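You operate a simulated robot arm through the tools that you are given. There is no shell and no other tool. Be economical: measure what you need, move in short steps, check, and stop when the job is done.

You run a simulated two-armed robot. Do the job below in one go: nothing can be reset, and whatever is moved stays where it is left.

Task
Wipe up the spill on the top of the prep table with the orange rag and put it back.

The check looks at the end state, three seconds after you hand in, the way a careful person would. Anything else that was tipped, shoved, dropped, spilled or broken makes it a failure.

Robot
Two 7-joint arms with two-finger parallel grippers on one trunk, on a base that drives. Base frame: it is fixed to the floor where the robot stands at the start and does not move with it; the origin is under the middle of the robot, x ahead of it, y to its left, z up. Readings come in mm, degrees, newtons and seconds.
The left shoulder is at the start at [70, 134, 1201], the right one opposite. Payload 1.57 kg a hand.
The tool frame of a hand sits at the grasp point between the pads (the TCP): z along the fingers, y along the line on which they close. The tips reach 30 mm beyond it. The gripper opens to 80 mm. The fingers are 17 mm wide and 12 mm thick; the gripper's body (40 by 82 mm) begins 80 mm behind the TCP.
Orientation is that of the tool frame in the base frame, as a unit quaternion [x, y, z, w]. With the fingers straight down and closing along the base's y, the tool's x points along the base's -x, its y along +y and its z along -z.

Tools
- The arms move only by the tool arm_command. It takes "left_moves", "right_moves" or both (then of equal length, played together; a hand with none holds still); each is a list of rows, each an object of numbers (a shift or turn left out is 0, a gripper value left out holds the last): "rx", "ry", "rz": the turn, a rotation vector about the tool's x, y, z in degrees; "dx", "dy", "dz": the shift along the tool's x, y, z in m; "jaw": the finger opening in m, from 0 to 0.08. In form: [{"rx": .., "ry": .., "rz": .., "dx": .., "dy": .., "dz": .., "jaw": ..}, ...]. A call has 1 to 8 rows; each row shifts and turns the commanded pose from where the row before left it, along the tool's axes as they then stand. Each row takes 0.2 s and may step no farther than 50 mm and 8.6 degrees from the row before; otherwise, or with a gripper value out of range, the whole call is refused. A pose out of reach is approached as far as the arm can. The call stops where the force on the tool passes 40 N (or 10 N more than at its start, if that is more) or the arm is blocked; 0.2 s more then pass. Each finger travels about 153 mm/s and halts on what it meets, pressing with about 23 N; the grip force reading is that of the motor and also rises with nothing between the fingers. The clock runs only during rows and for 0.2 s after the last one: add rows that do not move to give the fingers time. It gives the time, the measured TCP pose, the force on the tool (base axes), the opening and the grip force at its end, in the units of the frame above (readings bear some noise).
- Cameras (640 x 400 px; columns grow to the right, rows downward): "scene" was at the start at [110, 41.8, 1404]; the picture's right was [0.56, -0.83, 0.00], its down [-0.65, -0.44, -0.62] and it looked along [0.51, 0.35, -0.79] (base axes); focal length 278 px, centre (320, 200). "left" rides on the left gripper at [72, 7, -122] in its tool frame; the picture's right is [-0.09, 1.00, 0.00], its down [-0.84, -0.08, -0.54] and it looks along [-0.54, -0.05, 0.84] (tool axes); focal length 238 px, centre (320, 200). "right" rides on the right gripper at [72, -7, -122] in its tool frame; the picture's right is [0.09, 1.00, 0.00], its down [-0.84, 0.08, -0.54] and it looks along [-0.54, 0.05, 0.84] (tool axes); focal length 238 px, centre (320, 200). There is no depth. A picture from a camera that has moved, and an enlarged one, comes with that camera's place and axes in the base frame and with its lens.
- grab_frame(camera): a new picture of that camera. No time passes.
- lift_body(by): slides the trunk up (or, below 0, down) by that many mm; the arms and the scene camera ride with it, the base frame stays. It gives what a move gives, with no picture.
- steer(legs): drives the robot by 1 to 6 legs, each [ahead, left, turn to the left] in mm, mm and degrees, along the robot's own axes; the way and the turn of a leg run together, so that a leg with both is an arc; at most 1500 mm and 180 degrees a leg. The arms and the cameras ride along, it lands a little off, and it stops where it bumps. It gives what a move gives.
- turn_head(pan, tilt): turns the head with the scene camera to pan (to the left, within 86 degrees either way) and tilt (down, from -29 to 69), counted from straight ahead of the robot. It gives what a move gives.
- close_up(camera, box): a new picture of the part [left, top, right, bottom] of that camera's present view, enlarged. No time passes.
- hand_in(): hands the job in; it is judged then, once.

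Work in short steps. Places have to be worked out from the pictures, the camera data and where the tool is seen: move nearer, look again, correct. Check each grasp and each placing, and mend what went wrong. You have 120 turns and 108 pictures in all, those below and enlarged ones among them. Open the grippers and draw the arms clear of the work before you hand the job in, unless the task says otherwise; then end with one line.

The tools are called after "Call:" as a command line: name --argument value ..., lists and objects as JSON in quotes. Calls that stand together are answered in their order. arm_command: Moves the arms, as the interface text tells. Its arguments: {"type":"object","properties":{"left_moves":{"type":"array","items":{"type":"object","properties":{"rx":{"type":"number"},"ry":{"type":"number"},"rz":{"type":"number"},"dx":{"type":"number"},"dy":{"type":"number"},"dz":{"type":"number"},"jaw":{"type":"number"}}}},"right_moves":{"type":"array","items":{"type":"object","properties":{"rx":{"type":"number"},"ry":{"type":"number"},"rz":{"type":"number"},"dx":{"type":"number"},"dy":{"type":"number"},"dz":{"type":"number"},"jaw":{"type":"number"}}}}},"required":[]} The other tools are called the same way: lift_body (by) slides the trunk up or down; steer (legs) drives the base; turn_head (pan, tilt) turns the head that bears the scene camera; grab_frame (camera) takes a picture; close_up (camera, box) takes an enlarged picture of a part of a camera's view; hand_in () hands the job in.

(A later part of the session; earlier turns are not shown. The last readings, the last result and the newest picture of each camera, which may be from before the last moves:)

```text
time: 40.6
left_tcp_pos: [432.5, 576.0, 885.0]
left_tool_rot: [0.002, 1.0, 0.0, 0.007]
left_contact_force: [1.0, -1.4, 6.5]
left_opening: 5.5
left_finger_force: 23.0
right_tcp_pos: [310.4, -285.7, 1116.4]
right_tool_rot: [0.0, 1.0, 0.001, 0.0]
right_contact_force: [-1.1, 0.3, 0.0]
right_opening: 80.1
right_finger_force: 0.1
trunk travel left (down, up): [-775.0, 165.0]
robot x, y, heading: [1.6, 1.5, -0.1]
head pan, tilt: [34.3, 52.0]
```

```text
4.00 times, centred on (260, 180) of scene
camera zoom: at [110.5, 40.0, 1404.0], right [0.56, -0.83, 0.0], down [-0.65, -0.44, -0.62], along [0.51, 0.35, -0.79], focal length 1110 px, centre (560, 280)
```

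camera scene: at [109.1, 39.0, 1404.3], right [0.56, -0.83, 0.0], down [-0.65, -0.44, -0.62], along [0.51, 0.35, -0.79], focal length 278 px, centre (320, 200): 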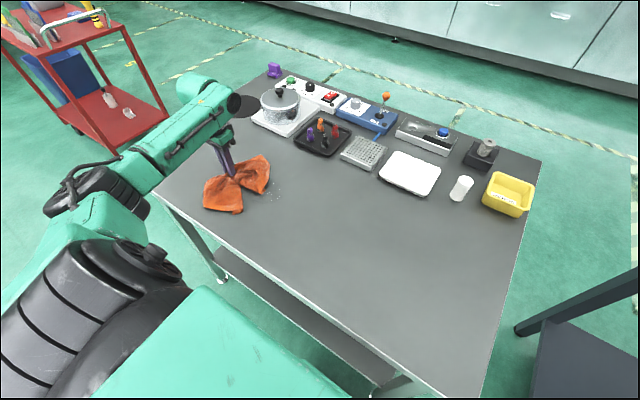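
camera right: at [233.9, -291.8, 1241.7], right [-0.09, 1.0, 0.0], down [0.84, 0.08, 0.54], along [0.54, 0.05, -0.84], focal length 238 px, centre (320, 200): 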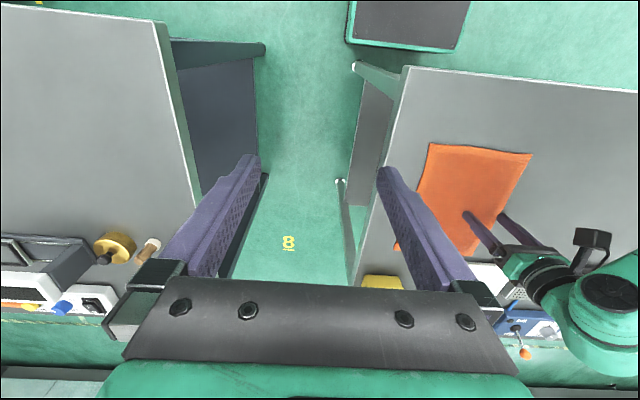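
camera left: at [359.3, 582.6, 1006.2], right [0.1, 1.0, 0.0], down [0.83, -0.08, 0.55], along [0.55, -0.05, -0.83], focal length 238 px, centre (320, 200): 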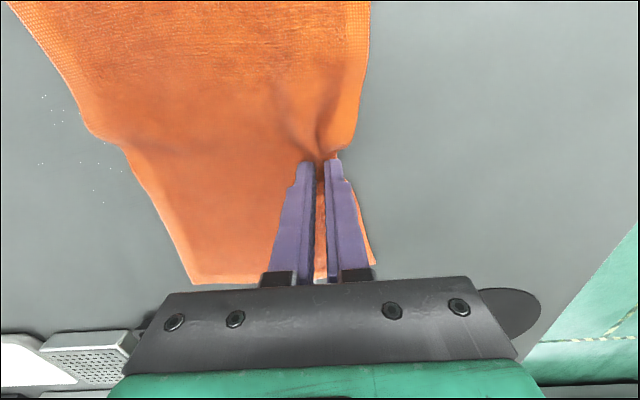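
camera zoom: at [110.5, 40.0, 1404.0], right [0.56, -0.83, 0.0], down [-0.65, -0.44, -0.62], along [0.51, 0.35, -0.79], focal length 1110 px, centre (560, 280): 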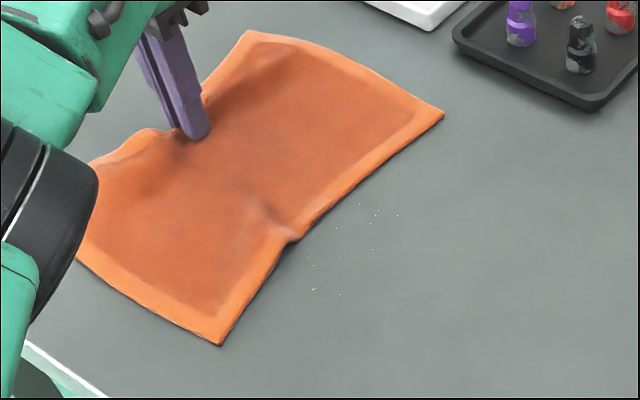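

The rag has flattened out nicely; only a dozen isolated specks at x 374–452, y 390–415 remain, where the tips passed least. I'll run the pinched hem directly over those with a little more pressure.

Call:
arm_command --left_moves '[{"dy": -0.048}, {"dy": -0.048, "dx": 0.01}, {"dy": -0.048, "dx": 0.02}, {"dy": -0.01, "dx": 0.04, "dz": 0.002}, {"dx": -0.045}, {"dx": -0.045}, {"dy": -0.008, "dx": -0.005}, {"dx": 0.045}]'

Call:
arm_command --left_moves '[{"dx": 0.045}, {"dy": -0.008, "dx": 0.005}, {"dx": -0.045}, {"dx": -0.045}, {"dy": -0.008, "dx": -0.005}, {"dx": 0.045}, {"dx": 0.045}, {"dy": -0.008, "dx": 0.005}]'

Call:
arm_command --left_moves '[{"dx": -0.045}, {"dx": -0.045}, {"dy": -0.01}, {"dx": 0.045}, {"dx": 0.045}, {"dy": 0.03, "dx": -0.02}, {"dy": 0.045}]'

Call:
arm_command --left_moves '[{"dy": 0.045, "dz": -0.002}, {"dy": 0.045}, {"dy": 0.045}, {"dy": 0.03}]'

Call:
grab_frame --camera "left"

Call:
close_up --camera "scene" --box '[190, 130, 330, 230]'

```text
refused: row 3 steps farther than a row can; nothing moved
```

```text
time: 41.6
left_tcp_pos: [457.8, 562.4, 883.5]
left_tool_rot: [0.025, 1.0, 0.011, 0.007]
left_contact_force: [-1.3, -3.1, 11.4]
left_opening: 5.2
left_finger_force: 23.3
left hand out of reach, approached as far as the arm can: row 4
right_tcp_pos: [309.7, -288.1, 1115.8]
right_tool_rot: [0.0, 1.0, 0.002, 0.001]
right_contact_force: [0.5, -0.1, -0.3]
right_opening: 79.8
right_finger_force: 0.1
trunk travel left (down, up): [-775.0, 165.0]
robot x, y, heading: [2.8, -2.4, 0.2]
head pan, tilt: [34.3, 52.0]
stopped in row 4 (left hand): the force on the tool passed its limit (the readings are from after the stop); the commanded pose is now the measured one
```

```text
time: 43.2
left_tcp_pos: [429.1, 604.0, 885.1]
left_tool_rot: [0.029, 0.999, 0.012, 0.01]
left_contact_force: [4.1, -0.1, 13.1]
left_opening: 3.3
left_finger_force: 22.9
left hand out of reach, approached as far as the arm can: row 1, 2
right_tcp_pos: [313.5, -285.2, 1115.7]
right_tool_rot: [-0.001, 1.0, 0.0, 0.0]
right_contact_force: [1.1, -0.6, -0.1]
right_opening: 80.0
right_finger_force: 0.1
trunk travel left (down, up): [-775.0, 165.0]
robot x, y, heading: [-2.4, 0.7, 0.3]
head pan, tilt: [34.3, 52.0]
```

```text
time: 44.2
left_tcp_pos: [383.6, 643.0, 898.3]
left_tool_rot: [0.026, 1.0, 0.008, 0.005]
left_contact_force: [0.3, -1.0, 0.6]
left_opening: 3.6
left_finger_force: 23.5
left hand out of reach, approached as far as the arm can: row 1, 2, 3, 4
right_tcp_pos: [310.1, -284.6, 1116.3]
right_tool_rot: [-0.001, 1.0, 0.0, 0.0]
right_contact_force: [-0.3, -1.1, 0.3]
right_opening: 80.2
right_finger_force: 0.1
trunk travel left (down, up): [-775.0, 165.0]
robot x, y, heading: [-1.5, -0.1, 0.0]
head pan, tilt: [34.3, 52.0]
```

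```text
74 pictures are left
camera left: at [310.9, 652.2, 1019.9], right [0.14, 0.99, 0.02], down [0.83, -0.13, 0.55], along [0.55, -0.06, -0.84], focal length 238 px, centre (320, 200)
```

left: 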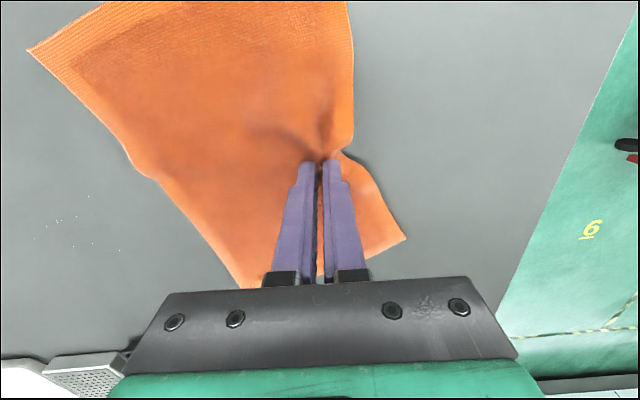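

```text
4.00 times, centred on (260, 180) of scene
camera zoom: at [110.1, 42.3, 1403.9], right [0.56, -0.83, 0.0], down [-0.65, -0.44, -0.62], along [0.51, 0.35, -0.79], focal length 1110 px, centre (560, 280)
```

zoom: 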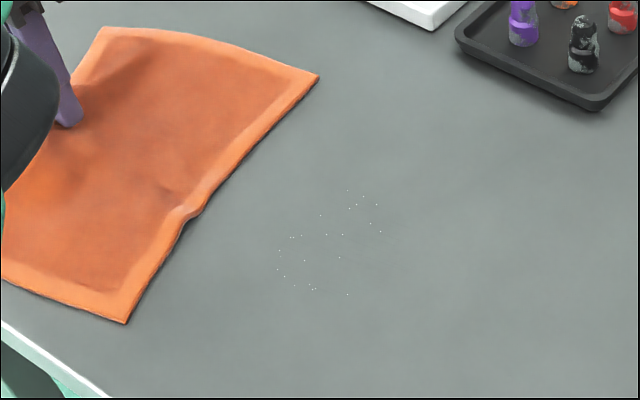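

My last batch ran past reach, but the grip still holds and nothing else was touched. About 20 fine specks remain; I'll lift and come back above the spill to re-form a wad there, checking position after the move.

Call:
arm_command --left_moves '[{"dy": -0.044, "dx": 0.008, "dz": -0.015}, {"dy": -0.044, "dx": 0.008, "dz": -0.015}, {"dy": -0.044, "dx": 0.008, "dz": -0.015}, {"dy": -0.044, "dx": 0.008, "dz": -0.015}, {"dy": -0.044, "dx": 0.008, "dz": -0.015}, {"dy": -0.044, "dx": 0.008, "dz": -0.015}, {"dy": -0.044, "dx": 0.008, "dz": -0.015}]'

Call:
grab_frame --camera "scene"

```text
time: 45.8
left_tcp_pos: [384.1, 643.1, 897.8]
left_tool_rot: [0.026, 1.0, 0.009, 0.005]
left_contact_force: [0.1, 0.6, -0.7]
left_opening: 3.5
left_finger_force: 23.2
left hand out of reach, approached as far as the arm can: row 1, 2, 3, 4, 5, 6, 7
right_tcp_pos: [310.2, -284.1, 1116.3]
right_tool_rot: [-0.001, 1.0, -0.001, 0.0]
right_contact_force: [-0.2, -0.5, -1.1]
right_opening: 80.1
right_finger_force: 0.0
trunk travel left (down, up): [-775.0, 165.0]
robot x, y, heading: [-3.5, -1.2, 0.0]
head pan, tilt: [34.3, 52.0]
```

```text
72 pictures are left
camera scene: at [110.0, 42.0, 1404.0], right [0.56, -0.83, 0.0], down [-0.65, -0.44, -0.62], along [0.51, 0.35, -0.79], focal length 278 px, centre (320, 200)
```

scene: 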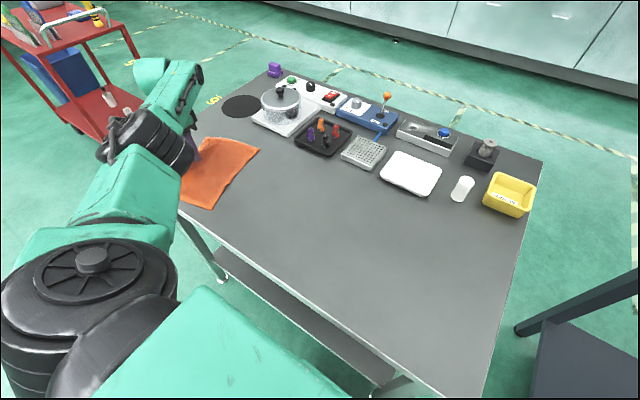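

The arm hasn't left its limit yet because the commanded pose was still beyond reach. I'll keep bringing the command back in small steps.

Call:
arm_command --left_moves '[{"dy": -0.03, "dx": 0.01}, {"dy": -0.02, "dx": 0.01}, {}]'

```text
time: 46.6
left_tcp_pos: [361.4, 594.0, 896.1]
left_tool_rot: [0.026, 1.0, 0.008, 0.006]
left_contact_force: [0.3, -0.5, 1.1]
left_opening: 3.1
left_finger_force: 22.6
left hand out of reach, approached as far as the arm can: row 1
right_tcp_pos: [310.8, -283.9, 1115.6]
right_tool_rot: [0.0, 1.0, 0.0, -0.001]
right_contact_force: [-0.4, 0.6, 0.0]
right_opening: 80.1
right_finger_force: 0.0
trunk travel left (down, up): [-775.0, 165.0]
robot x, y, heading: [-0.2, 0.8, 0.1]
head pan, tilt: [34.3, 52.0]
```

Back in reach at (361, 594). Now lifting and moving back above the spill, correcting the 3° yaw.

Call:
arm_command --left_moves '[{"dz": -0.03, "rz": -1.5}, {"dz": -0.04, "rz": -1.5}, {"dz": -0.04}, {"dz": -0.03, "dy": -0.03, "dx": -0.01}, {"dy": -0.04, "dx": -0.01}, {"dy": -0.04, "dx": -0.01}, {"dy": -0.03, "dx": -0.01}]'

Call:
grab_frame --camera "scene"

Call:
grab_frame --camera "left"

```text
time: 48.2
left_tcp_pos: [395.2, 448.9, 1036.8]
left_tool_rot: [0.001, 1.0, 0.01, 0.005]
left_contact_force: [-0.3, -0.8, -1.0]
left_opening: 3.4
left_finger_force: 22.8
right_tcp_pos: [309.4, -285.3, 1115.1]
right_tool_rot: [-0.001, 1.0, 0.0, 0.0]
right_contact_force: [-0.7, 0.5, 0.4]
right_opening: 80.0
right_finger_force: 0.1
trunk travel left (down, up): [-775.0, 165.0]
robot x, y, heading: [2.5, -0.9, 0.1]
head pan, tilt: [34.3, 52.0]
```

```text
71 pictures are left
camera scene: at [110.6, 40.9, 1404.0], right [0.56, -0.83, 0.0], down [-0.65, -0.44, -0.62], along [0.51, 0.35, -0.79], focal length 278 px, centre (320, 200)
```

scene: 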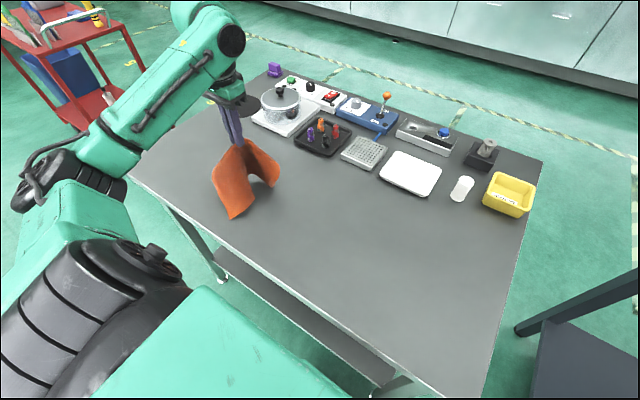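

```text
70 pictures are left
camera left: at [323.7, 454.8, 1158.2], right [0.09, 1.0, 0.02], down [0.83, -0.09, 0.55], along [0.55, -0.03, -0.84], focal length 238 px, centre (320, 200)
```

left: 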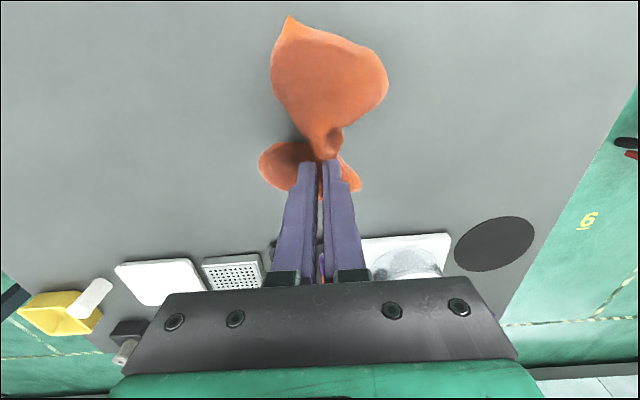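

It hangs nicely above the spill. Lowering so it bunches under the tips on the residue.

Call:
arm_command --left_moves '[{"dy": -0.025, "dx": -0.012, "dz": 0.03}, {"dz": 0.04}, {"dz": 0.035}, {"dz": 0.025}, {"dz": 0.015}, {}]'

Call:
grab_frame --camera "left"

```text
time: 49.6
left_tcp_pos: [410.9, 427.4, 893.2]
left_tool_rot: [0.0, 1.0, 0.011, 0.009]
left_contact_force: [2.6, -0.4, 25.6]
left_opening: 3.4
left_finger_force: 23.4
right_tcp_pos: [306.4, -287.7, 1117.4]
right_tool_rot: [-0.001, 1.0, 0.002, 0.001]
right_contact_force: [0.0, 0.9, -0.8]
right_opening: 80.1
right_finger_force: 0.0
trunk travel left (down, up): [-775.0, 165.0]
robot x, y, heading: [1.6, -3.0, -0.1]
head pan, tilt: [34.3, 52.0]
```

```text
69 pictures are left
camera left: at [337.2, 431.5, 1014.5], right [0.09, 1.0, 0.02], down [0.83, -0.09, 0.56], along [0.56, -0.03, -0.83], focal length 238 px, centre (320, 200)
```

left: 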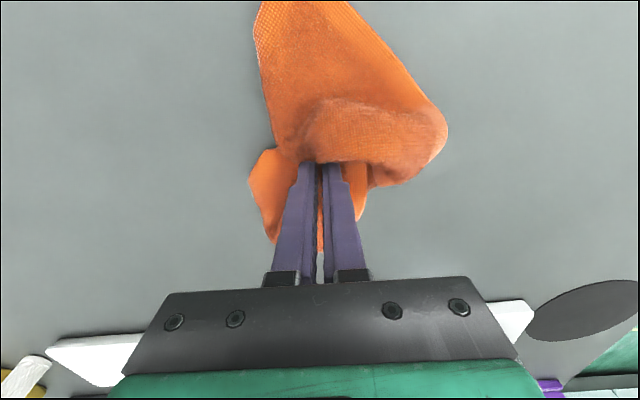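

Now there's cloth under the tips pressing at about 25 N. I'll ease off 2 mm and scrub over the speck area in raster strokes.

Call:
arm_command --left_moves '[{"dx": -0.03, "dz": -0.002}, {"dx": -0.015, "dy": -0.01}, {"dx": 0.045}, {"dx": 0.045, "dy": -0.01}, {"dx": -0.045}, {"dx": -0.045, "dy": -0.01}, {"dx": 0.045}, {"dx": 0.045, "dy": -0.01}]'

Call:
grab_frame --camera "left"

```text
time: 51.4
left_tcp_pos: [365.0, 387.3, 893.6]
left_tool_rot: [0.0, 1.0, 0.01, 0.01]
left_contact_force: [4.1, 1.6, 24.0]
left_opening: 3.3
left_finger_force: 23.5
right_tcp_pos: [306.7, -286.9, 1117.2]
right_tool_rot: [-0.001, 1.0, 0.001, 0.001]
right_contact_force: [-1.0, 0.4, 0.2]
right_opening: 80.0
right_finger_force: 0.1
trunk travel left (down, up): [-775.0, 165.0]
robot x, y, heading: [-2.1, 0.3, -0.1]
head pan, tilt: [34.3, 52.0]
```

```text
68 pictures are left
camera left: at [290.7, 391.6, 1014.4], right [0.09, 1.0, 0.02], down [0.83, -0.09, 0.56], along [0.56, -0.03, -0.83], focal length 238 px, centre (320, 200)
```

left: 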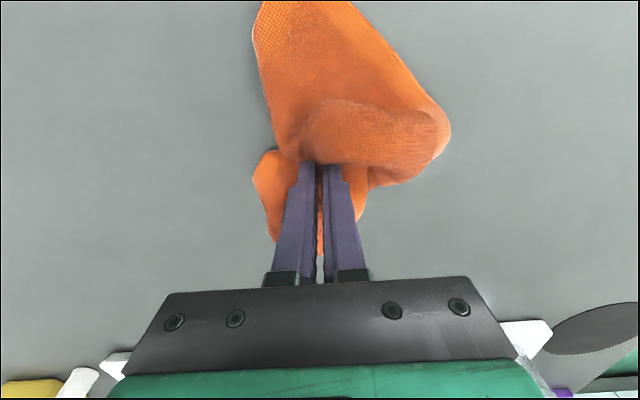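

Good steady pressure and no specks seen around the wad. One more raster back up through y ≈ 440.

Call:
arm_command --left_moves '[{"dx": -0.045, "dy": 0.005}, {"dx": -0.045, "dy": 0.005}, {"dx": 0.045, "dy": 0.01}, {"dx": 0.045, "dy": 0.01}, {"dx": -0.045, "dy": 0.01}, {"dx": -0.045, "dy": 0.01}, {"dx": 0.045, "dy": 0.01}, {"dx": 0.045, "dy": 0.01}]'

Call:
arm_command --left_moves '[{"dx": -0.045, "dy": 0.01}, {"dx": -0.03, "dy": 0.02, "dz": -0.02}, {"dz": -0.045}, {"dz": -0.045}, {"dz": -0.045}, {"dy": 0.04}, {"dy": 0.04}]'

Call:
grab_frame --camera "left"

Call:
close_up --camera "scene" --box '[190, 130, 330, 230]'

```text
time: 53.2
left_tcp_pos: [364.5, 456.2, 896.0]
left_tool_rot: [0.001, 1.0, 0.01, 0.008]
left_contact_force: [2.4, -0.8, 13.6]
left_opening: 3.2
left_finger_force: 23.0
right_tcp_pos: [308.2, -287.8, 1116.7]
right_tool_rot: [-0.001, 1.0, 0.002, 0.001]
right_contact_force: [0.8, -0.8, -0.4]
right_opening: 80.0
right_finger_force: 0.0
trunk travel left (down, up): [-775.0, 165.0]
robot x, y, heading: [0.1, -0.6, 0.0]
head pan, tilt: [34.3, 52.0]
```

```text
time: 54.8
left_tcp_pos: [440.5, 568.5, 1049.6]
left_tool_rot: [0.0, 1.0, 0.007, 0.005]
left_contact_force: [0.3, 0.3, -0.7]
left_opening: 3.1
left_finger_force: 23.1
right_tcp_pos: [309.5, -283.2, 1117.4]
right_tool_rot: [-0.001, 1.0, 0.0, -0.001]
right_contact_force: [-1.0, 0.4, 0.5]
right_opening: 80.1
right_finger_force: 0.0
trunk travel left (down, up): [-775.0, 165.0]
robot x, y, heading: [2.1, 1.5, 0.1]
head pan, tilt: [34.3, 52.0]
```

```text
67 pictures are left
camera left: at [367.2, 572.9, 1171.0], right [0.09, 1.0, 0.02], down [0.83, -0.09, 0.55], along [0.55, -0.04, -0.84], focal length 238 px, centre (320, 200)
```

left: 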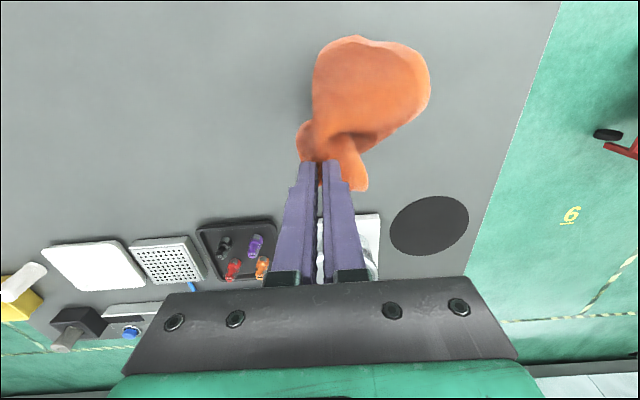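

```text
4.00 times, centred on (260, 180) of scene
camera zoom: at [111.3, 43.2, 1403.8], right [0.56, -0.83, 0.0], down [-0.65, -0.45, -0.61], along [0.51, 0.35, -0.79], focal length 1110 px, centre (560, 280)
```

zoom: 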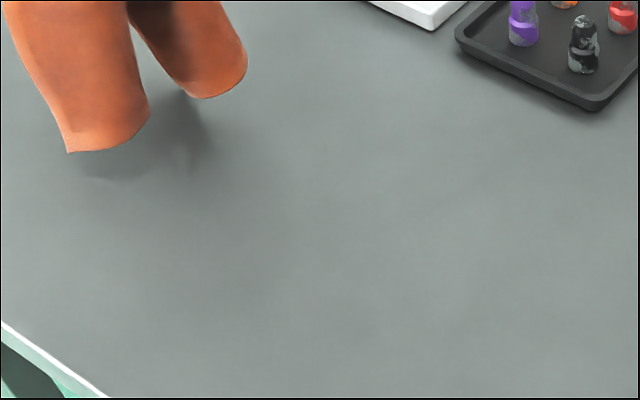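

The spill area looks clean. A magnified look from the hand camera to confirm.

Call:
close_up --camera "left" --box '[150, 40, 330, 200]'

Call:
close_up --camera "scene" --box '[220, 150, 310, 220]'

```text
2.50 times, centred on (240, 120) of left
camera zoom: at [367.2, 572.9, 1171.0], right [0.09, 1.0, 0.02], down [0.83, -0.09, 0.55], along [0.55, -0.04, -0.84], focal length 596 px, centre (520, 400)
```

zoom: 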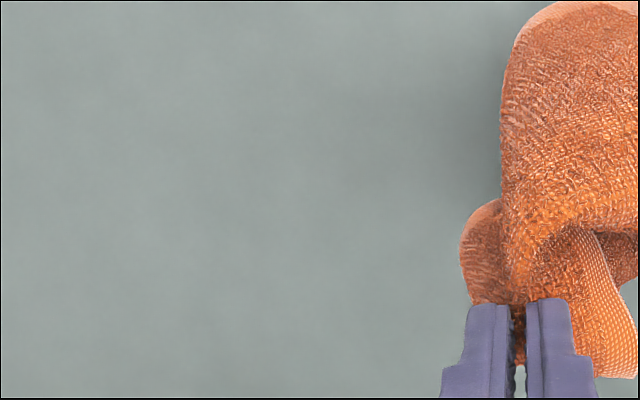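

```text
5.71 times, centred on (265, 185) of scene
camera zoom: at [111.3, 43.2, 1403.8], right [0.56, -0.83, 0.0], down [-0.65, -0.45, -0.61], along [0.51, 0.35, -0.79], focal length 1586 px, centre (634, 286)
```

zoom: 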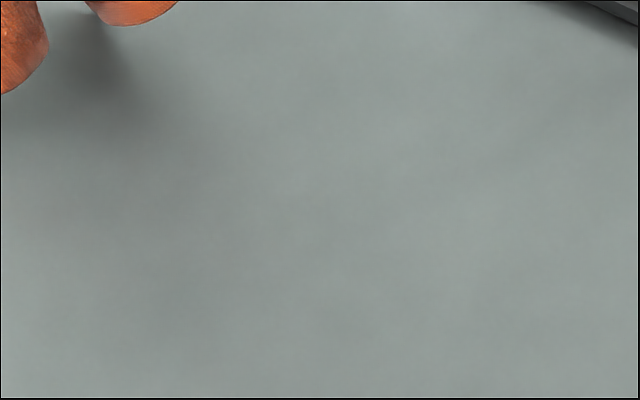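

The table is clean. Now I carry the rag back high and clear, at x ≈ 480, while the right hand moves a little further away.

Call:
arm_command --left_moves '[{"dz": -0.045}, {"dz": -0.02, "dy": -0.04}, {"dy": -0.048, "dx": -0.004}, {"dy": -0.048, "dx": -0.004}, {"dy": -0.048, "dx": -0.004}, {"dy": -0.048, "dx": -0.004}, {"dy": -0.048, "dx": -0.004}, {"dy": -0.048, "dx": -0.004}]' --right_moves '[{"dy": -0.02}, {"dy": -0.02}, {"dy": -0.02}, {"dy": -0.02}, {}, {}, {}, {}]'

Call:
arm_command --left_moves '[{"dy": -0.048, "dx": -0.004}, {"dy": -0.048, "dx": -0.004}, {"dy": -0.048, "dx": -0.004}, {"dy": -0.048, "dx": -0.004}, {"dy": -0.04}, {}]'

Call:
grab_frame --camera "scene"

Call:
grab_frame --camera "left"

```text
time: 56.6
left_tcp_pos: [463.1, 232.7, 1109.0]
left_tool_rot: [-0.001, 1.0, 0.009, 0.005]
left_contact_force: [0.7, 0.5, 0.0]
left_opening: 3.4
left_finger_force: 22.4
right_tcp_pos: [310.2, -366.8, 1116.5]
right_tool_rot: [-0.001, 1.0, 0.001, -0.001]
right_contact_force: [-0.7, -0.4, -0.5]
right_opening: 80.0
right_finger_force: 0.0
trunk travel left (down, up): [-775.0, 165.0]
robot x, y, heading: [-2.3, 2.9, 0.1]
head pan, tilt: [34.3, 52.0]
```

```text
time: 58.0
left_tcp_pos: [479.1, 5.1, 1102.8]
left_tool_rot: [0.0, 1.0, 0.008, 0.006]
left_contact_force: [-0.7, -0.5, -0.2]
left_opening: 3.0
left_finger_force: 23.1
right_tcp_pos: [309.5, -365.2, 1119.0]
right_tool_rot: [-0.001, 1.0, 0.0, 0.0]
right_contact_force: [0.5, 0.7, 0.0]
right_opening: 79.9
right_finger_force: 0.0
trunk travel left (down, up): [-775.0, 165.0]
robot x, y, heading: [-0.8, -2.1, 0.3]
head pan, tilt: [34.3, 52.0]
```

```text
63 pictures are left
camera scene: at [109.9, 43.1, 1404.0], right [0.56, -0.83, 0.0], down [-0.65, -0.45, -0.62], along [0.51, 0.35, -0.79], focal length 278 px, centre (320, 200)
```

scene: 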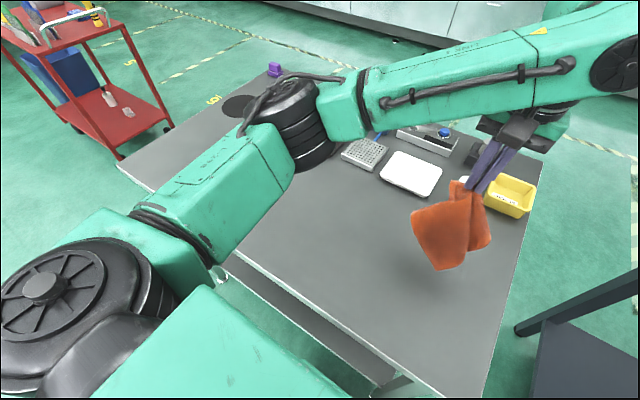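

```text
62 pictures are left
camera left: at [405.1, 9.6, 1225.1], right [0.09, 1.0, 0.02], down [0.83, -0.09, 0.55], along [0.55, -0.04, -0.83], focal length 238 px, centre (320, 200)
```

left: 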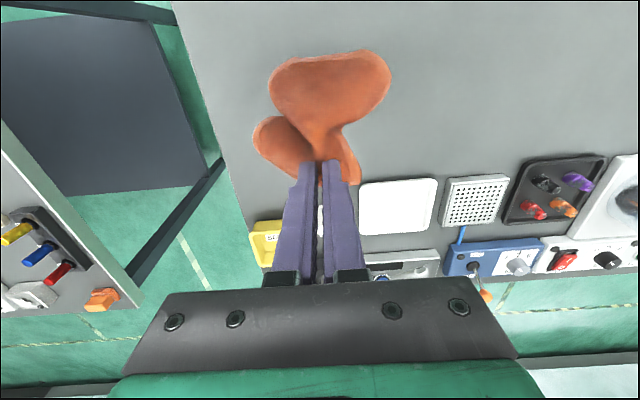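

Now at (479, 5). I'll go a bit further right, then lower while moving left so the rag lays out trailing to the right.

Call:
arm_command --left_moves '[{"dy": -0.042}, {"dy": -0.04}, {"dz": 0.045}, {"dz": 0.035}, {"dz": 0.035, "dy": 0.015}, {"dz": 0.035, "dy": 0.03}, {"dz": 0.035, "dy": 0.035}, {"dz": 0.028, "dy": 0.04}]'

Call:
grab_frame --camera "scene"

Call:
grab_frame --camera "left"

```text
time: 59.8
left_tcp_pos: [480.4, 45.6, 891.6]
left_tool_rot: [0.001, 1.0, 0.008, 0.007]
left_contact_force: [-0.3, -0.9, 2.3]
left_opening: 3.3
left_finger_force: 23.4
right_tcp_pos: [308.9, -363.5, 1118.1]
right_tool_rot: [-0.001, 1.0, -0.001, 0.0]
right_contact_force: [-0.9, 0.6, 0.1]
right_opening: 79.6
right_finger_force: 0.1
trunk travel left (down, up): [-775.0, 165.0]
robot x, y, heading: [-1.7, -1.1, -0.1]
head pan, tilt: [34.3, 52.0]
```

```text
61 pictures are left
camera scene: at [109.2, 43.2, 1404.2], right [0.56, -0.83, 0.0], down [-0.65, -0.45, -0.62], along [0.51, 0.35, -0.79], focal length 278 px, centre (320, 200)
```

scene: 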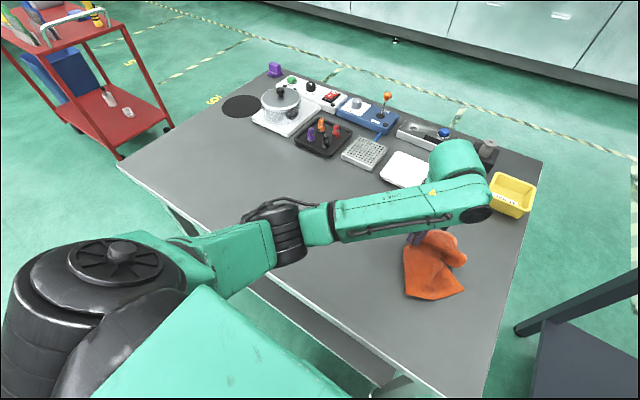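

```text
60 pictures are left
camera left: at [407.0, 51.5, 1013.7], right [0.09, 1.0, 0.02], down [0.83, -0.09, 0.55], along [0.55, -0.04, -0.83], focal length 238 px, centre (320, 200)
```

left: 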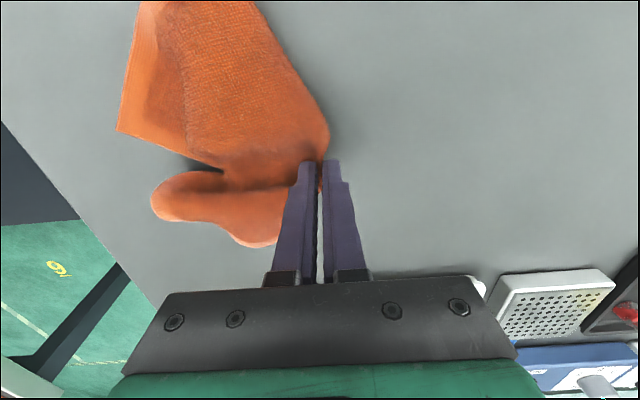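

It lies to the right but half-folded. I'll drag it left to stretch it out and look.

Call:
arm_command --left_moves '[{"dy": 0.045}, {"dy": 0.045}, {"dy": 0.045}, {"dy": 0.045}, {"dy": 0.03}]'

Call:
grab_frame --camera "scene"

Call:
grab_frame --camera "left"

```text
time: 61.0
left_tcp_pos: [482.1, 256.2, 895.6]
left_tool_rot: [0.001, 1.0, 0.009, 0.006]
left_contact_force: [0.2, -1.0, 1.0]
left_opening: 3.3
left_finger_force: 22.7
right_tcp_pos: [309.8, -364.2, 1118.3]
right_tool_rot: [-0.001, 1.0, 0.0, 0.0]
right_contact_force: [0.4, 0.4, 0.4]
right_opening: 79.9
right_finger_force: 0.0
trunk travel left (down, up): [-775.0, 165.0]
robot x, y, heading: [0.7, -0.3, 0.2]
head pan, tilt: [34.3, 52.0]
```

```text
59 pictures are left
camera scene: at [109.9, 42.5, 1404.0], right [0.56, -0.83, 0.0], down [-0.65, -0.44, -0.62], along [0.51, 0.35, -0.79], focal length 278 px, centre (320, 200)
```

scene: 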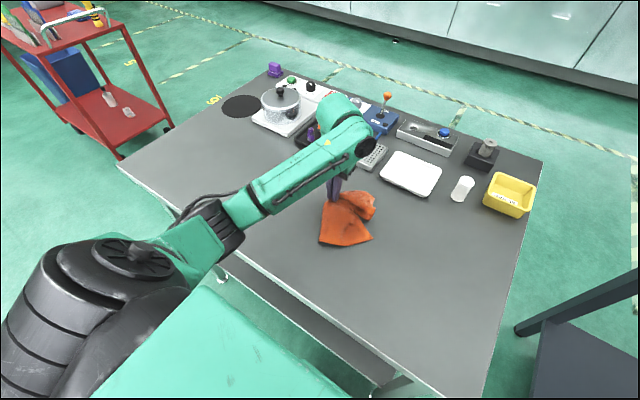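

```text
58 pictures are left
camera left: at [408.1, 262.0, 1017.6], right [0.09, 1.0, 0.02], down [0.83, -0.09, 0.55], along [0.55, -0.04, -0.83], focal length 238 px, centre (320, 200)
```

left: 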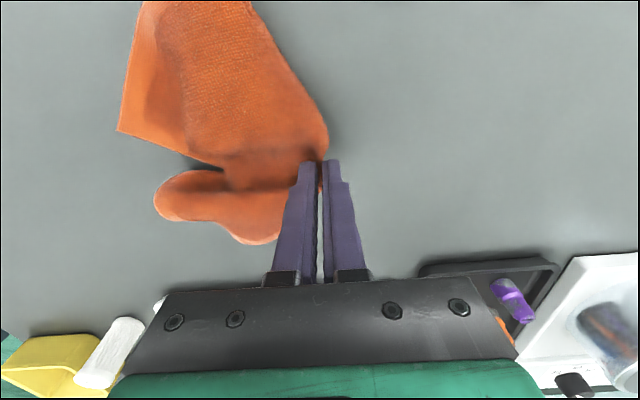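

Straight dragging keeps the fold. The earlier alternating strokes opened it up, so I'll repeat those in this clear area.

Call:
arm_command --left_moves '[{"dx": 0.045, "dz": 0.003}, {"dx": 0.045, "dy": -0.015}, {"dx": -0.045}, {"dx": -0.045, "dy": -0.015}, {"dx": 0.045}, {"dx": 0.045, "dy": -0.015}, {"dx": -0.045}, {"dx": -0.045, "dy": -0.015}]'

Call:
arm_command --left_moves '[{"dx": 0.045, "dy": -0.015}, {"dx": 0.045, "dy": -0.015}, {"dx": -0.03, "dy": -0.03}, {"dx": 0.01, "dy": 0.045}, {"dy": -0.045, "dx": -0.01}, {"dy": 0.045}, {"dy": 0.045}, {"dy": 0.045}]'

Call:
grab_frame --camera "scene"

Call:
grab_frame --camera "left"

```text
time: 62.8
left_tcp_pos: [482.1, 196.3, 890.3]
left_tool_rot: [0.0, 1.0, 0.01, 0.006]
left_contact_force: [0.7, 0.9, 3.4]
left_opening: 3.0
left_finger_force: 23.0
right_tcp_pos: [308.4, -366.9, 1117.5]
right_tool_rot: [0.0, 1.0, 0.001, 0.0]
right_contact_force: [-0.7, -0.4, 0.6]
right_opening: 79.9
right_finger_force: 0.1
trunk travel left (down, up): [-775.0, 165.0]
robot x, y, heading: [-0.7, -2.6, 0.1]
head pan, tilt: [34.3, 52.0]
```

```text
time: 64.6
left_tcp_pos: [417.1, 271.3, 893.5]
left_tool_rot: [0.001, 1.0, 0.009, 0.006]
left_contact_force: [-0.1, 0.1, 0.3]
left_opening: 2.8
left_finger_force: 22.8
right_tcp_pos: [310.2, -366.2, 1118.0]
right_tool_rot: [-0.001, 1.0, 0.0, 0.0]
right_contact_force: [-0.4, 0.0, 0.1]
right_opening: 80.0
right_finger_force: 0.2
trunk travel left (down, up): [-775.0, 165.0]
robot x, y, heading: [-0.2, -0.7, 0.2]
head pan, tilt: [34.3, 52.0]
```

```text
57 pictures are left
camera scene: at [110.1, 42.0, 1404.0], right [0.56, -0.83, 0.0], down [-0.65, -0.44, -0.62], along [0.51, 0.35, -0.79], focal length 278 px, centre (320, 200)
```

scene: 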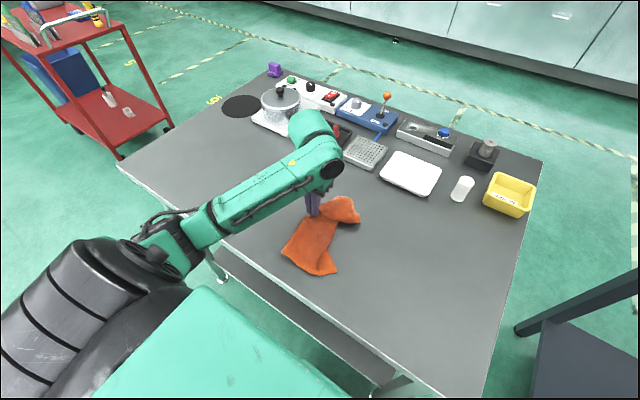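

```text
56 pictures are left
camera left: at [344.8, 277.0, 1015.0], right [0.09, 1.0, 0.02], down [0.83, -0.09, 0.55], along [0.55, -0.04, -0.83], focal length 238 px, centre (320, 200)
```

left: 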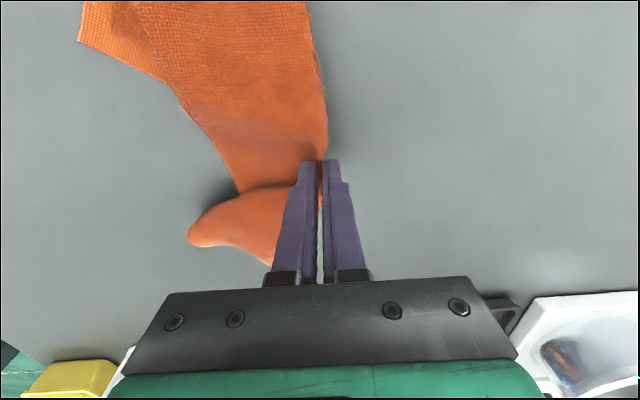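

It's opening progressively: the near half is flat while the far half is still folded. I'll use longer strokes in x so each half trails out.

Call:
arm_command --left_moves '[{"dx": -0.045}, {"dx": -0.045}, {"dx": 0.045}, {"dx": 0.045}, {"dx": 0.045}, {"dx": 0.03, "dy": -0.03}, {"dy": -0.045}, {"dy": -0.045}]'

Call:
arm_command --left_moves '[{"dx": -0.045}, {"dx": -0.045}, {"dx": -0.045}, {"dx": 0.045}, {"dx": 0.045}, {"dx": 0.045, "dy": 0.01}, {"dy": 0.045}, {"dy": 0.045}]'

Call:
grab_frame --camera "scene"

Call:
grab_frame --camera "left"

```text
time: 66.4
left_tcp_pos: [345.7, 149.8, 890.7]
left_tool_rot: [0.0, 1.0, 0.01, 0.006]
left_contact_force: [1.1, 0.1, 1.2]
left_opening: 3.2
left_finger_force: 23.1
right_tcp_pos: [310.6, -366.1, 1117.4]
right_tool_rot: [-0.001, 1.0, 0.001, 0.0]
right_contact_force: [-0.3, -0.2, 0.1]
right_opening: 79.9
right_finger_force: 0.1
trunk travel left (down, up): [-775.0, 165.0]
robot x, y, heading: [1.0, -0.4, 0.2]
head pan, tilt: [34.3, 52.0]
```

```text
time: 68.2
left_tcp_pos: [343.9, 252.8, 890.7]
left_tool_rot: [0.001, 1.0, 0.008, 0.006]
left_contact_force: [-0.8, -0.9, 2.1]
left_opening: 2.9
left_finger_force: 23.1
right_tcp_pos: [308.7, -363.8, 1118.8]
right_tool_rot: [-0.001, 1.0, 0.0, 0.0]
right_contact_force: [-0.3, 0.2, -0.7]
right_opening: 79.9
right_finger_force: 0.1
trunk travel left (down, up): [-775.0, 165.0]
robot x, y, heading: [2.7, 3.2, 0.1]
head pan, tilt: [34.3, 52.0]
```

```text
55 pictures are left
camera scene: at [109.4, 43.2, 1404.0], right [0.56, -0.83, 0.0], down [-0.65, -0.45, -0.62], along [0.51, 0.35, -0.79], focal length 278 px, centre (320, 200)
```

scene: 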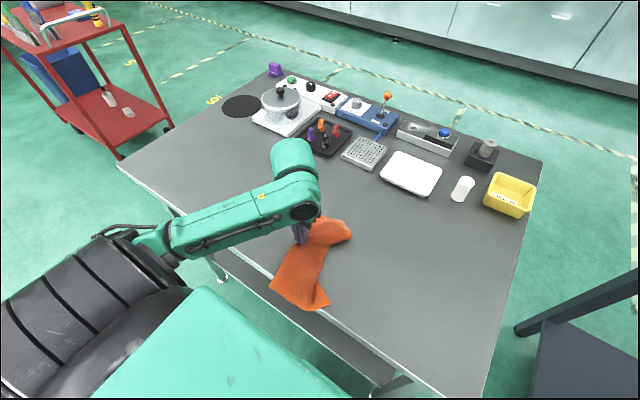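

```text
54 pictures are left
camera left: at [270.2, 257.8, 1012.8], right [0.09, 1.0, 0.02], down [0.83, -0.09, 0.55], along [0.55, -0.04, -0.83], focal length 238 px, centre (320, 200)
```

left: 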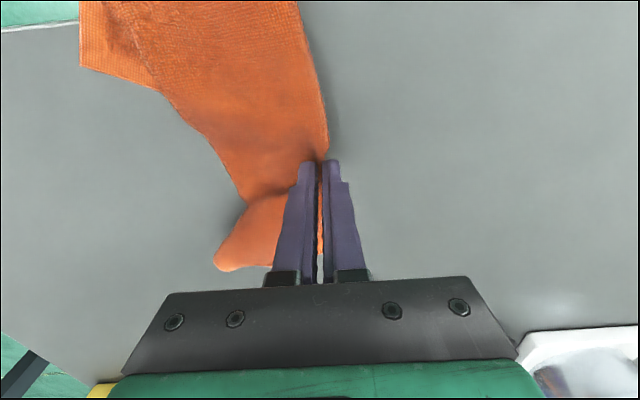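

The near part is approaching the table edge, so I'll bring the rag forward again and toward home, then release to see how it lies.

Call:
arm_command --left_moves '[{"dx": -0.045}, {"dx": -0.045}, {"dx": -0.045}, {"dx": -0.02, "dy": -0.04}, {"dy": -0.045}, {"dy": -0.045}]'

Call:
arm_command --left_moves '[{"jaw": 0.03}, {"jaw": 0.04}, {"dz": -0.04}, {"dz": -0.045}, {"dz": -0.045}, {"dz": -0.045}, {"dy": 0.045}, {"dy": 0.045}]'

Call:
grab_frame --camera "scene"

Call:
grab_frame --camera "left"

```text
time: 69.6
left_tcp_pos: [501.1, 119.0, 892.5]
left_tool_rot: [0.0, 1.0, 0.01, 0.006]
left_contact_force: [0.0, 0.2, 0.8]
left_opening: 2.7
left_finger_force: 23.1
right_tcp_pos: [310.1, -367.2, 1117.5]
right_tool_rot: [-0.002, 1.0, 0.001, 0.0]
right_contact_force: [-0.3, -0.2, -0.1]
right_opening: 79.9
right_finger_force: 0.1
trunk travel left (down, up): [-775.0, 165.0]
robot x, y, heading: [2.3, -1.8, -0.1]
head pan, tilt: [34.3, 52.0]
```

```text
time: 71.4
left_tcp_pos: [498.3, 212.0, 1066.1]
left_tool_rot: [-0.001, 1.0, 0.008, 0.006]
left_contact_force: [-0.5, 0.0, -0.3]
left_opening: 40.1
left_finger_force: 0.2
right_tcp_pos: [310.4, -362.2, 1118.3]
right_tool_rot: [0.0, 1.0, -0.001, 0.0]
right_contact_force: [-0.8, 0.1, 0.7]
right_opening: 80.0
right_finger_force: 0.1
trunk travel left (down, up): [-775.0, 165.0]
robot x, y, heading: [1.8, -1.1, -0.1]
head pan, tilt: [34.3, 52.0]
```

```text
53 pictures are left
camera scene: at [109.7, 44.2, 1404.0], right [0.56, -0.83, 0.0], down [-0.65, -0.45, -0.62], along [0.51, 0.35, -0.79], focal length 278 px, centre (320, 200)
```

scene: 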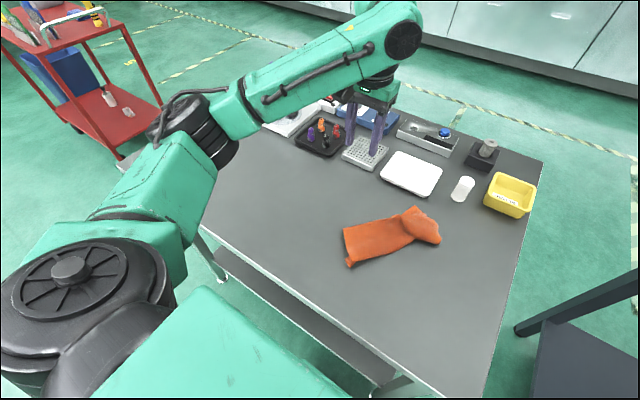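

```text
52 pictures are left
camera left: at [424.9, 217.1, 1187.5], right [0.09, 1.0, 0.02], down [0.83, -0.09, 0.55], along [0.55, -0.04, -0.83], focal length 238 px, centre (320, 200)
```

left: 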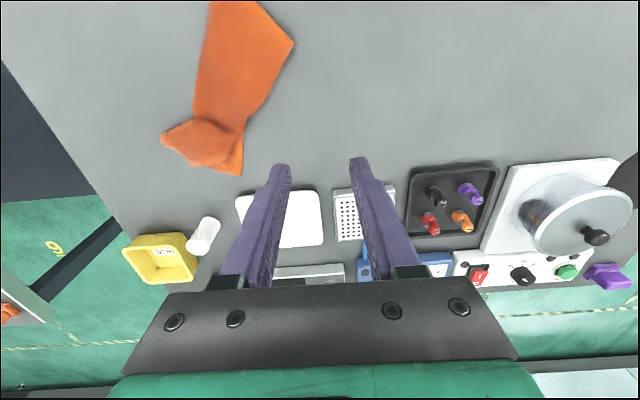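

Released; the rag lies folded into a strip from about (370, 80) to (590, 50). A closer look to find its corners and layers.

Call:
close_up --camera "scene" --box '[320, 190, 460, 280]'

Call:
arm_command --right_moves '[{"dy": 0.045}, {"dy": 0.045}, {"dy": 0.045}, {"dy": 0.045}, {"dy": 0.045}, {"dy": 0.045}]'

Call:
close_up --camera "right" --box '[230, 40, 430, 240]'

```text
4.44 times, centred on (390, 235) of scene
camera zoom: at [109.7, 44.2, 1404.0], right [0.56, -0.83, 0.0], down [-0.65, -0.45, -0.62], along [0.51, 0.35, -0.79], focal length 1234 px, centre (9, 44)
```

zoom: 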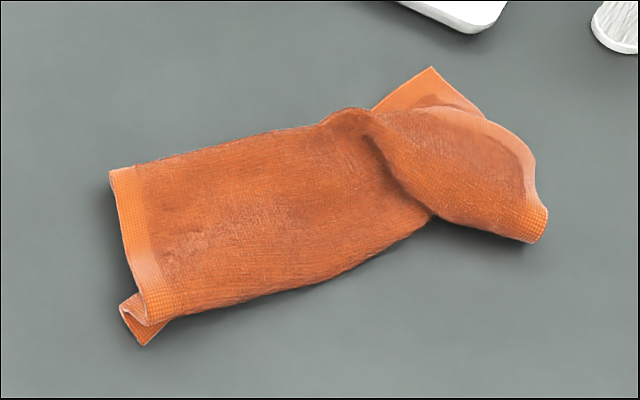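

```text
time: 72.8
left_tcp_pos: [499.4, 211.5, 1064.9]
left_tool_rot: [0.0, 1.0, 0.008, 0.005]
left_contact_force: [-0.6, 0.1, 0.5]
left_opening: 40.1
left_finger_force: 0.1
right_tcp_pos: [310.3, -92.8, 1114.5]
right_tool_rot: [0.0, 1.0, -0.002, -0.001]
right_contact_force: [0.3, 0.1, -0.5]
right_opening: 80.1
right_finger_force: 0.1
trunk travel left (down, up): [-775.0, 165.0]
robot x, y, heading: [0.4, 2.4, 0.1]
head pan, tilt: [34.3, 52.0]
```

```text
2.00 times, centred on (330, 140) of right
camera zoom: at [237.9, -98.9, 1238.8], right [-0.09, 1.0, 0.0], down [0.84, 0.08, 0.54], along [0.54, 0.05, -0.84], focal length 477 px, centre (300, 320)
```

zoom: 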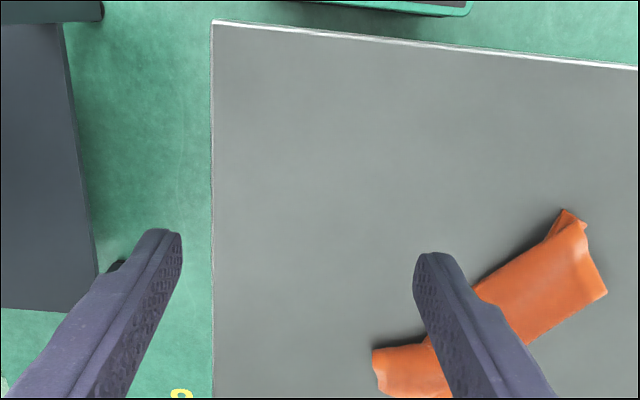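

The strip is folded lengthwise. I'll shift the right hand's camera in line to see the near end's layers clearly.

Call:
arm_command --right_moves '[{"dy": 0.045}, {"dy": 0.045}, {"dy": 0.045}, {"dx": 0.04}, {}]'

Call:
close_up --camera "right" --box '[250, 100, 410, 220]'

```text
time: 74.0
left_tcp_pos: [498.2, 209.1, 1066.1]
left_tool_rot: [0.0, 1.0, 0.009, 0.005]
left_contact_force: [0.3, 0.7, 0.1]
left_opening: 39.9
left_finger_force: 0.0
right_tcp_pos: [269.6, 38.6, 1115.9]
right_tool_rot: [-0.001, 1.0, 0.0, 0.0]
right_contact_force: [0.1, 0.3, -0.3]
right_opening: 80.4
right_finger_force: 0.0
trunk travel left (down, up): [-775.0, 165.0]
robot x, y, heading: [0.5, 0.6, 0.3]
head pan, tilt: [34.3, 52.0]
```

```text
3.33 times, centred on (330, 160) of right
camera zoom: at [197.2, 32.3, 1239.9], right [-0.09, 1.0, 0.0], down [0.84, 0.08, 0.54], along [0.54, 0.05, -0.84], focal length 794 px, centre (287, 333)
```

zoom: 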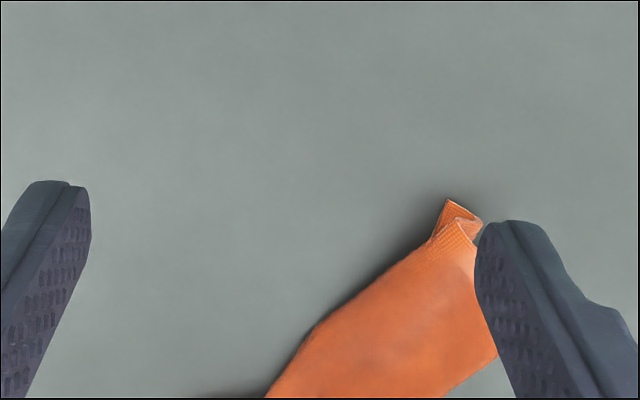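

The under layer's corner pokes out at about (350, 132). I'll pinch that corner with the right hand to pull it out sideways, first moving above it.

Call:
arm_command --right_moves '[{"dx": -0.03, "dy": 0.03, "jaw": 0.04}, {"dx": -0.03, "dy": 0.03}, {"dx": -0.018, "dy": 0.032}, {"dz": 0.045}, {"dz": 0.045}, {"dz": 0.045}, {"dz": 0.045}]'

Call:
close_up --camera "right" --box '[220, 80, 420, 230]'

Call:
close_up --camera "scene" --box '[320, 190, 460, 280]'

```text
time: 75.6
left_tcp_pos: [499.1, 209.8, 1066.2]
left_tool_rot: [0.0, 1.0, 0.008, 0.005]
left_contact_force: [-0.5, -0.3, 0.8]
left_opening: 40.2
left_finger_force: 0.1
right_tcp_pos: [346.4, 130.0, 936.7]
right_tool_rot: [0.0, 1.0, 0.001, 0.0]
right_contact_force: [-1.1, 0.6, 0.2]
right_opening: 40.2
right_finger_force: 0.0
trunk travel left (down, up): [-775.0, 165.0]
robot x, y, heading: [-4.5, 1.2, 0.3]
head pan, tilt: [34.3, 52.0]
```

```text
2.67 times, centred on (320, 155) of right
camera zoom: at [274.8, 123.0, 1061.1], right [-0.09, 1.0, 0.0], down [0.84, 0.08, 0.54], along [0.54, 0.05, -0.84], focal length 636 px, centre (320, 320)
```

zoom: 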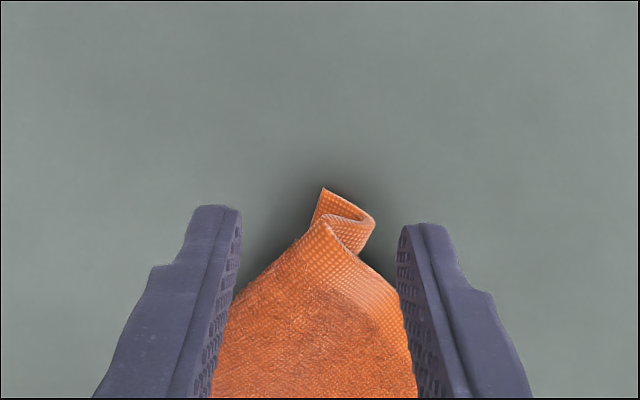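

```text
4.44 times, centred on (390, 235) of scene
camera zoom: at [110.9, 41.7, 1404.0], right [0.56, -0.83, 0.0], down [-0.65, -0.44, -0.62], along [0.51, 0.35, -0.79], focal length 1234 px, centre (9, 44)
```

zoom: 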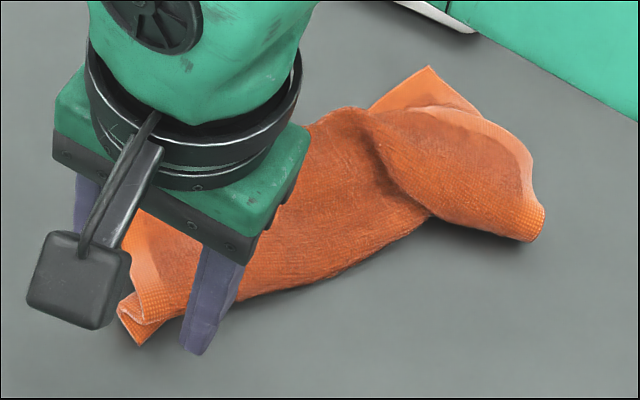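

The view shows the short hem in a Z-fold with its free corner at about (355, 131). I'll narrow the jaws and go down to pinch just that tip.

Call:
arm_command --right_moves '[{"dx": -0.005, "dy": -0.003, "jaw": 0.026}, {"dz": 0.03}, {"dz": 0.018}, {"dz": 0.005}, {}]'

Call:
close_up --camera "right" --box '[240, 100, 400, 220]'

```text
time: 76.8
left_tcp_pos: [498.8, 209.8, 1065.1]
left_tool_rot: [0.0, 1.0, 0.008, 0.006]
left_contact_force: [0.2, 1.0, 0.3]
left_opening: 40.1
left_finger_force: 0.2
right_tcp_pos: [350.9, 128.4, 884.3]
right_tool_rot: [-0.002, 1.0, 0.001, 0.0]
right_contact_force: [1.2, -0.9, 7.7]
right_opening: 25.7
right_finger_force: 0.0
trunk travel left (down, up): [-775.0, 165.0]
robot x, y, heading: [-2.1, 1.2, 0.3]
head pan, tilt: [34.3, 52.0]
```

```text
3.33 times, centred on (320, 160) of right
camera zoom: at [279.8, 121.3, 1007.8], right [-0.09, 1.0, 0.0], down [0.84, 0.08, 0.54], along [0.54, 0.05, -0.84], focal length 794 px, centre (320, 333)
```

zoom: 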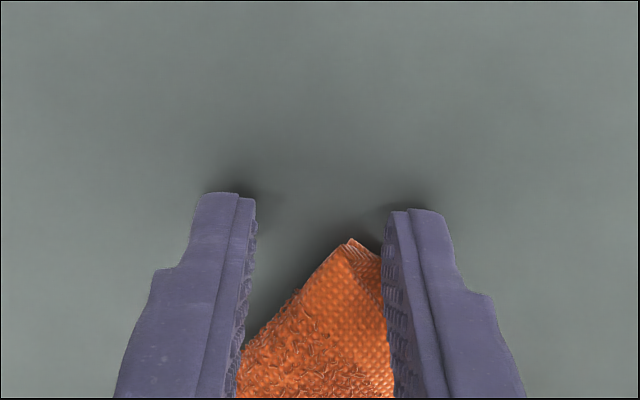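

The tip sits between the pads. Closing.

Call:
arm_command --right_moves '[{"jaw": 0.012}, {"jaw": 0.0}, {}, {}]'

Call:
close_up --camera "right" --box '[240, 100, 400, 220]'

```text
time: 77.8
left_tcp_pos: [498.5, 211.3, 1066.4]
left_tool_rot: [0.0, 1.0, 0.008, 0.006]
left_contact_force: [0.2, 0.3, 0.8]
left_opening: 39.8
left_finger_force: 0.2
right_tcp_pos: [350.5, 129.0, 883.8]
right_tool_rot: [-0.001, 1.0, -0.001, 0.0]
right_contact_force: [-1.2, 1.1, 6.8]
right_opening: 2.8
right_finger_force: 22.8
trunk travel left (down, up): [-775.0, 165.0]
robot x, y, heading: [3.0, -2.0, 0.0]
head pan, tilt: [34.3, 52.0]
```

```text
3.33 times, centred on (320, 160) of right
camera zoom: at [279.0, 121.6, 1007.8], right [-0.09, 1.0, 0.0], down [0.84, 0.08, 0.54], along [0.54, 0.05, -0.84], focal length 794 px, centre (320, 333)
```

zoom: 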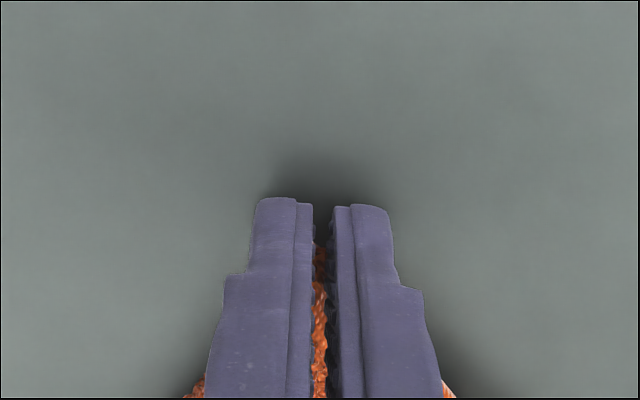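

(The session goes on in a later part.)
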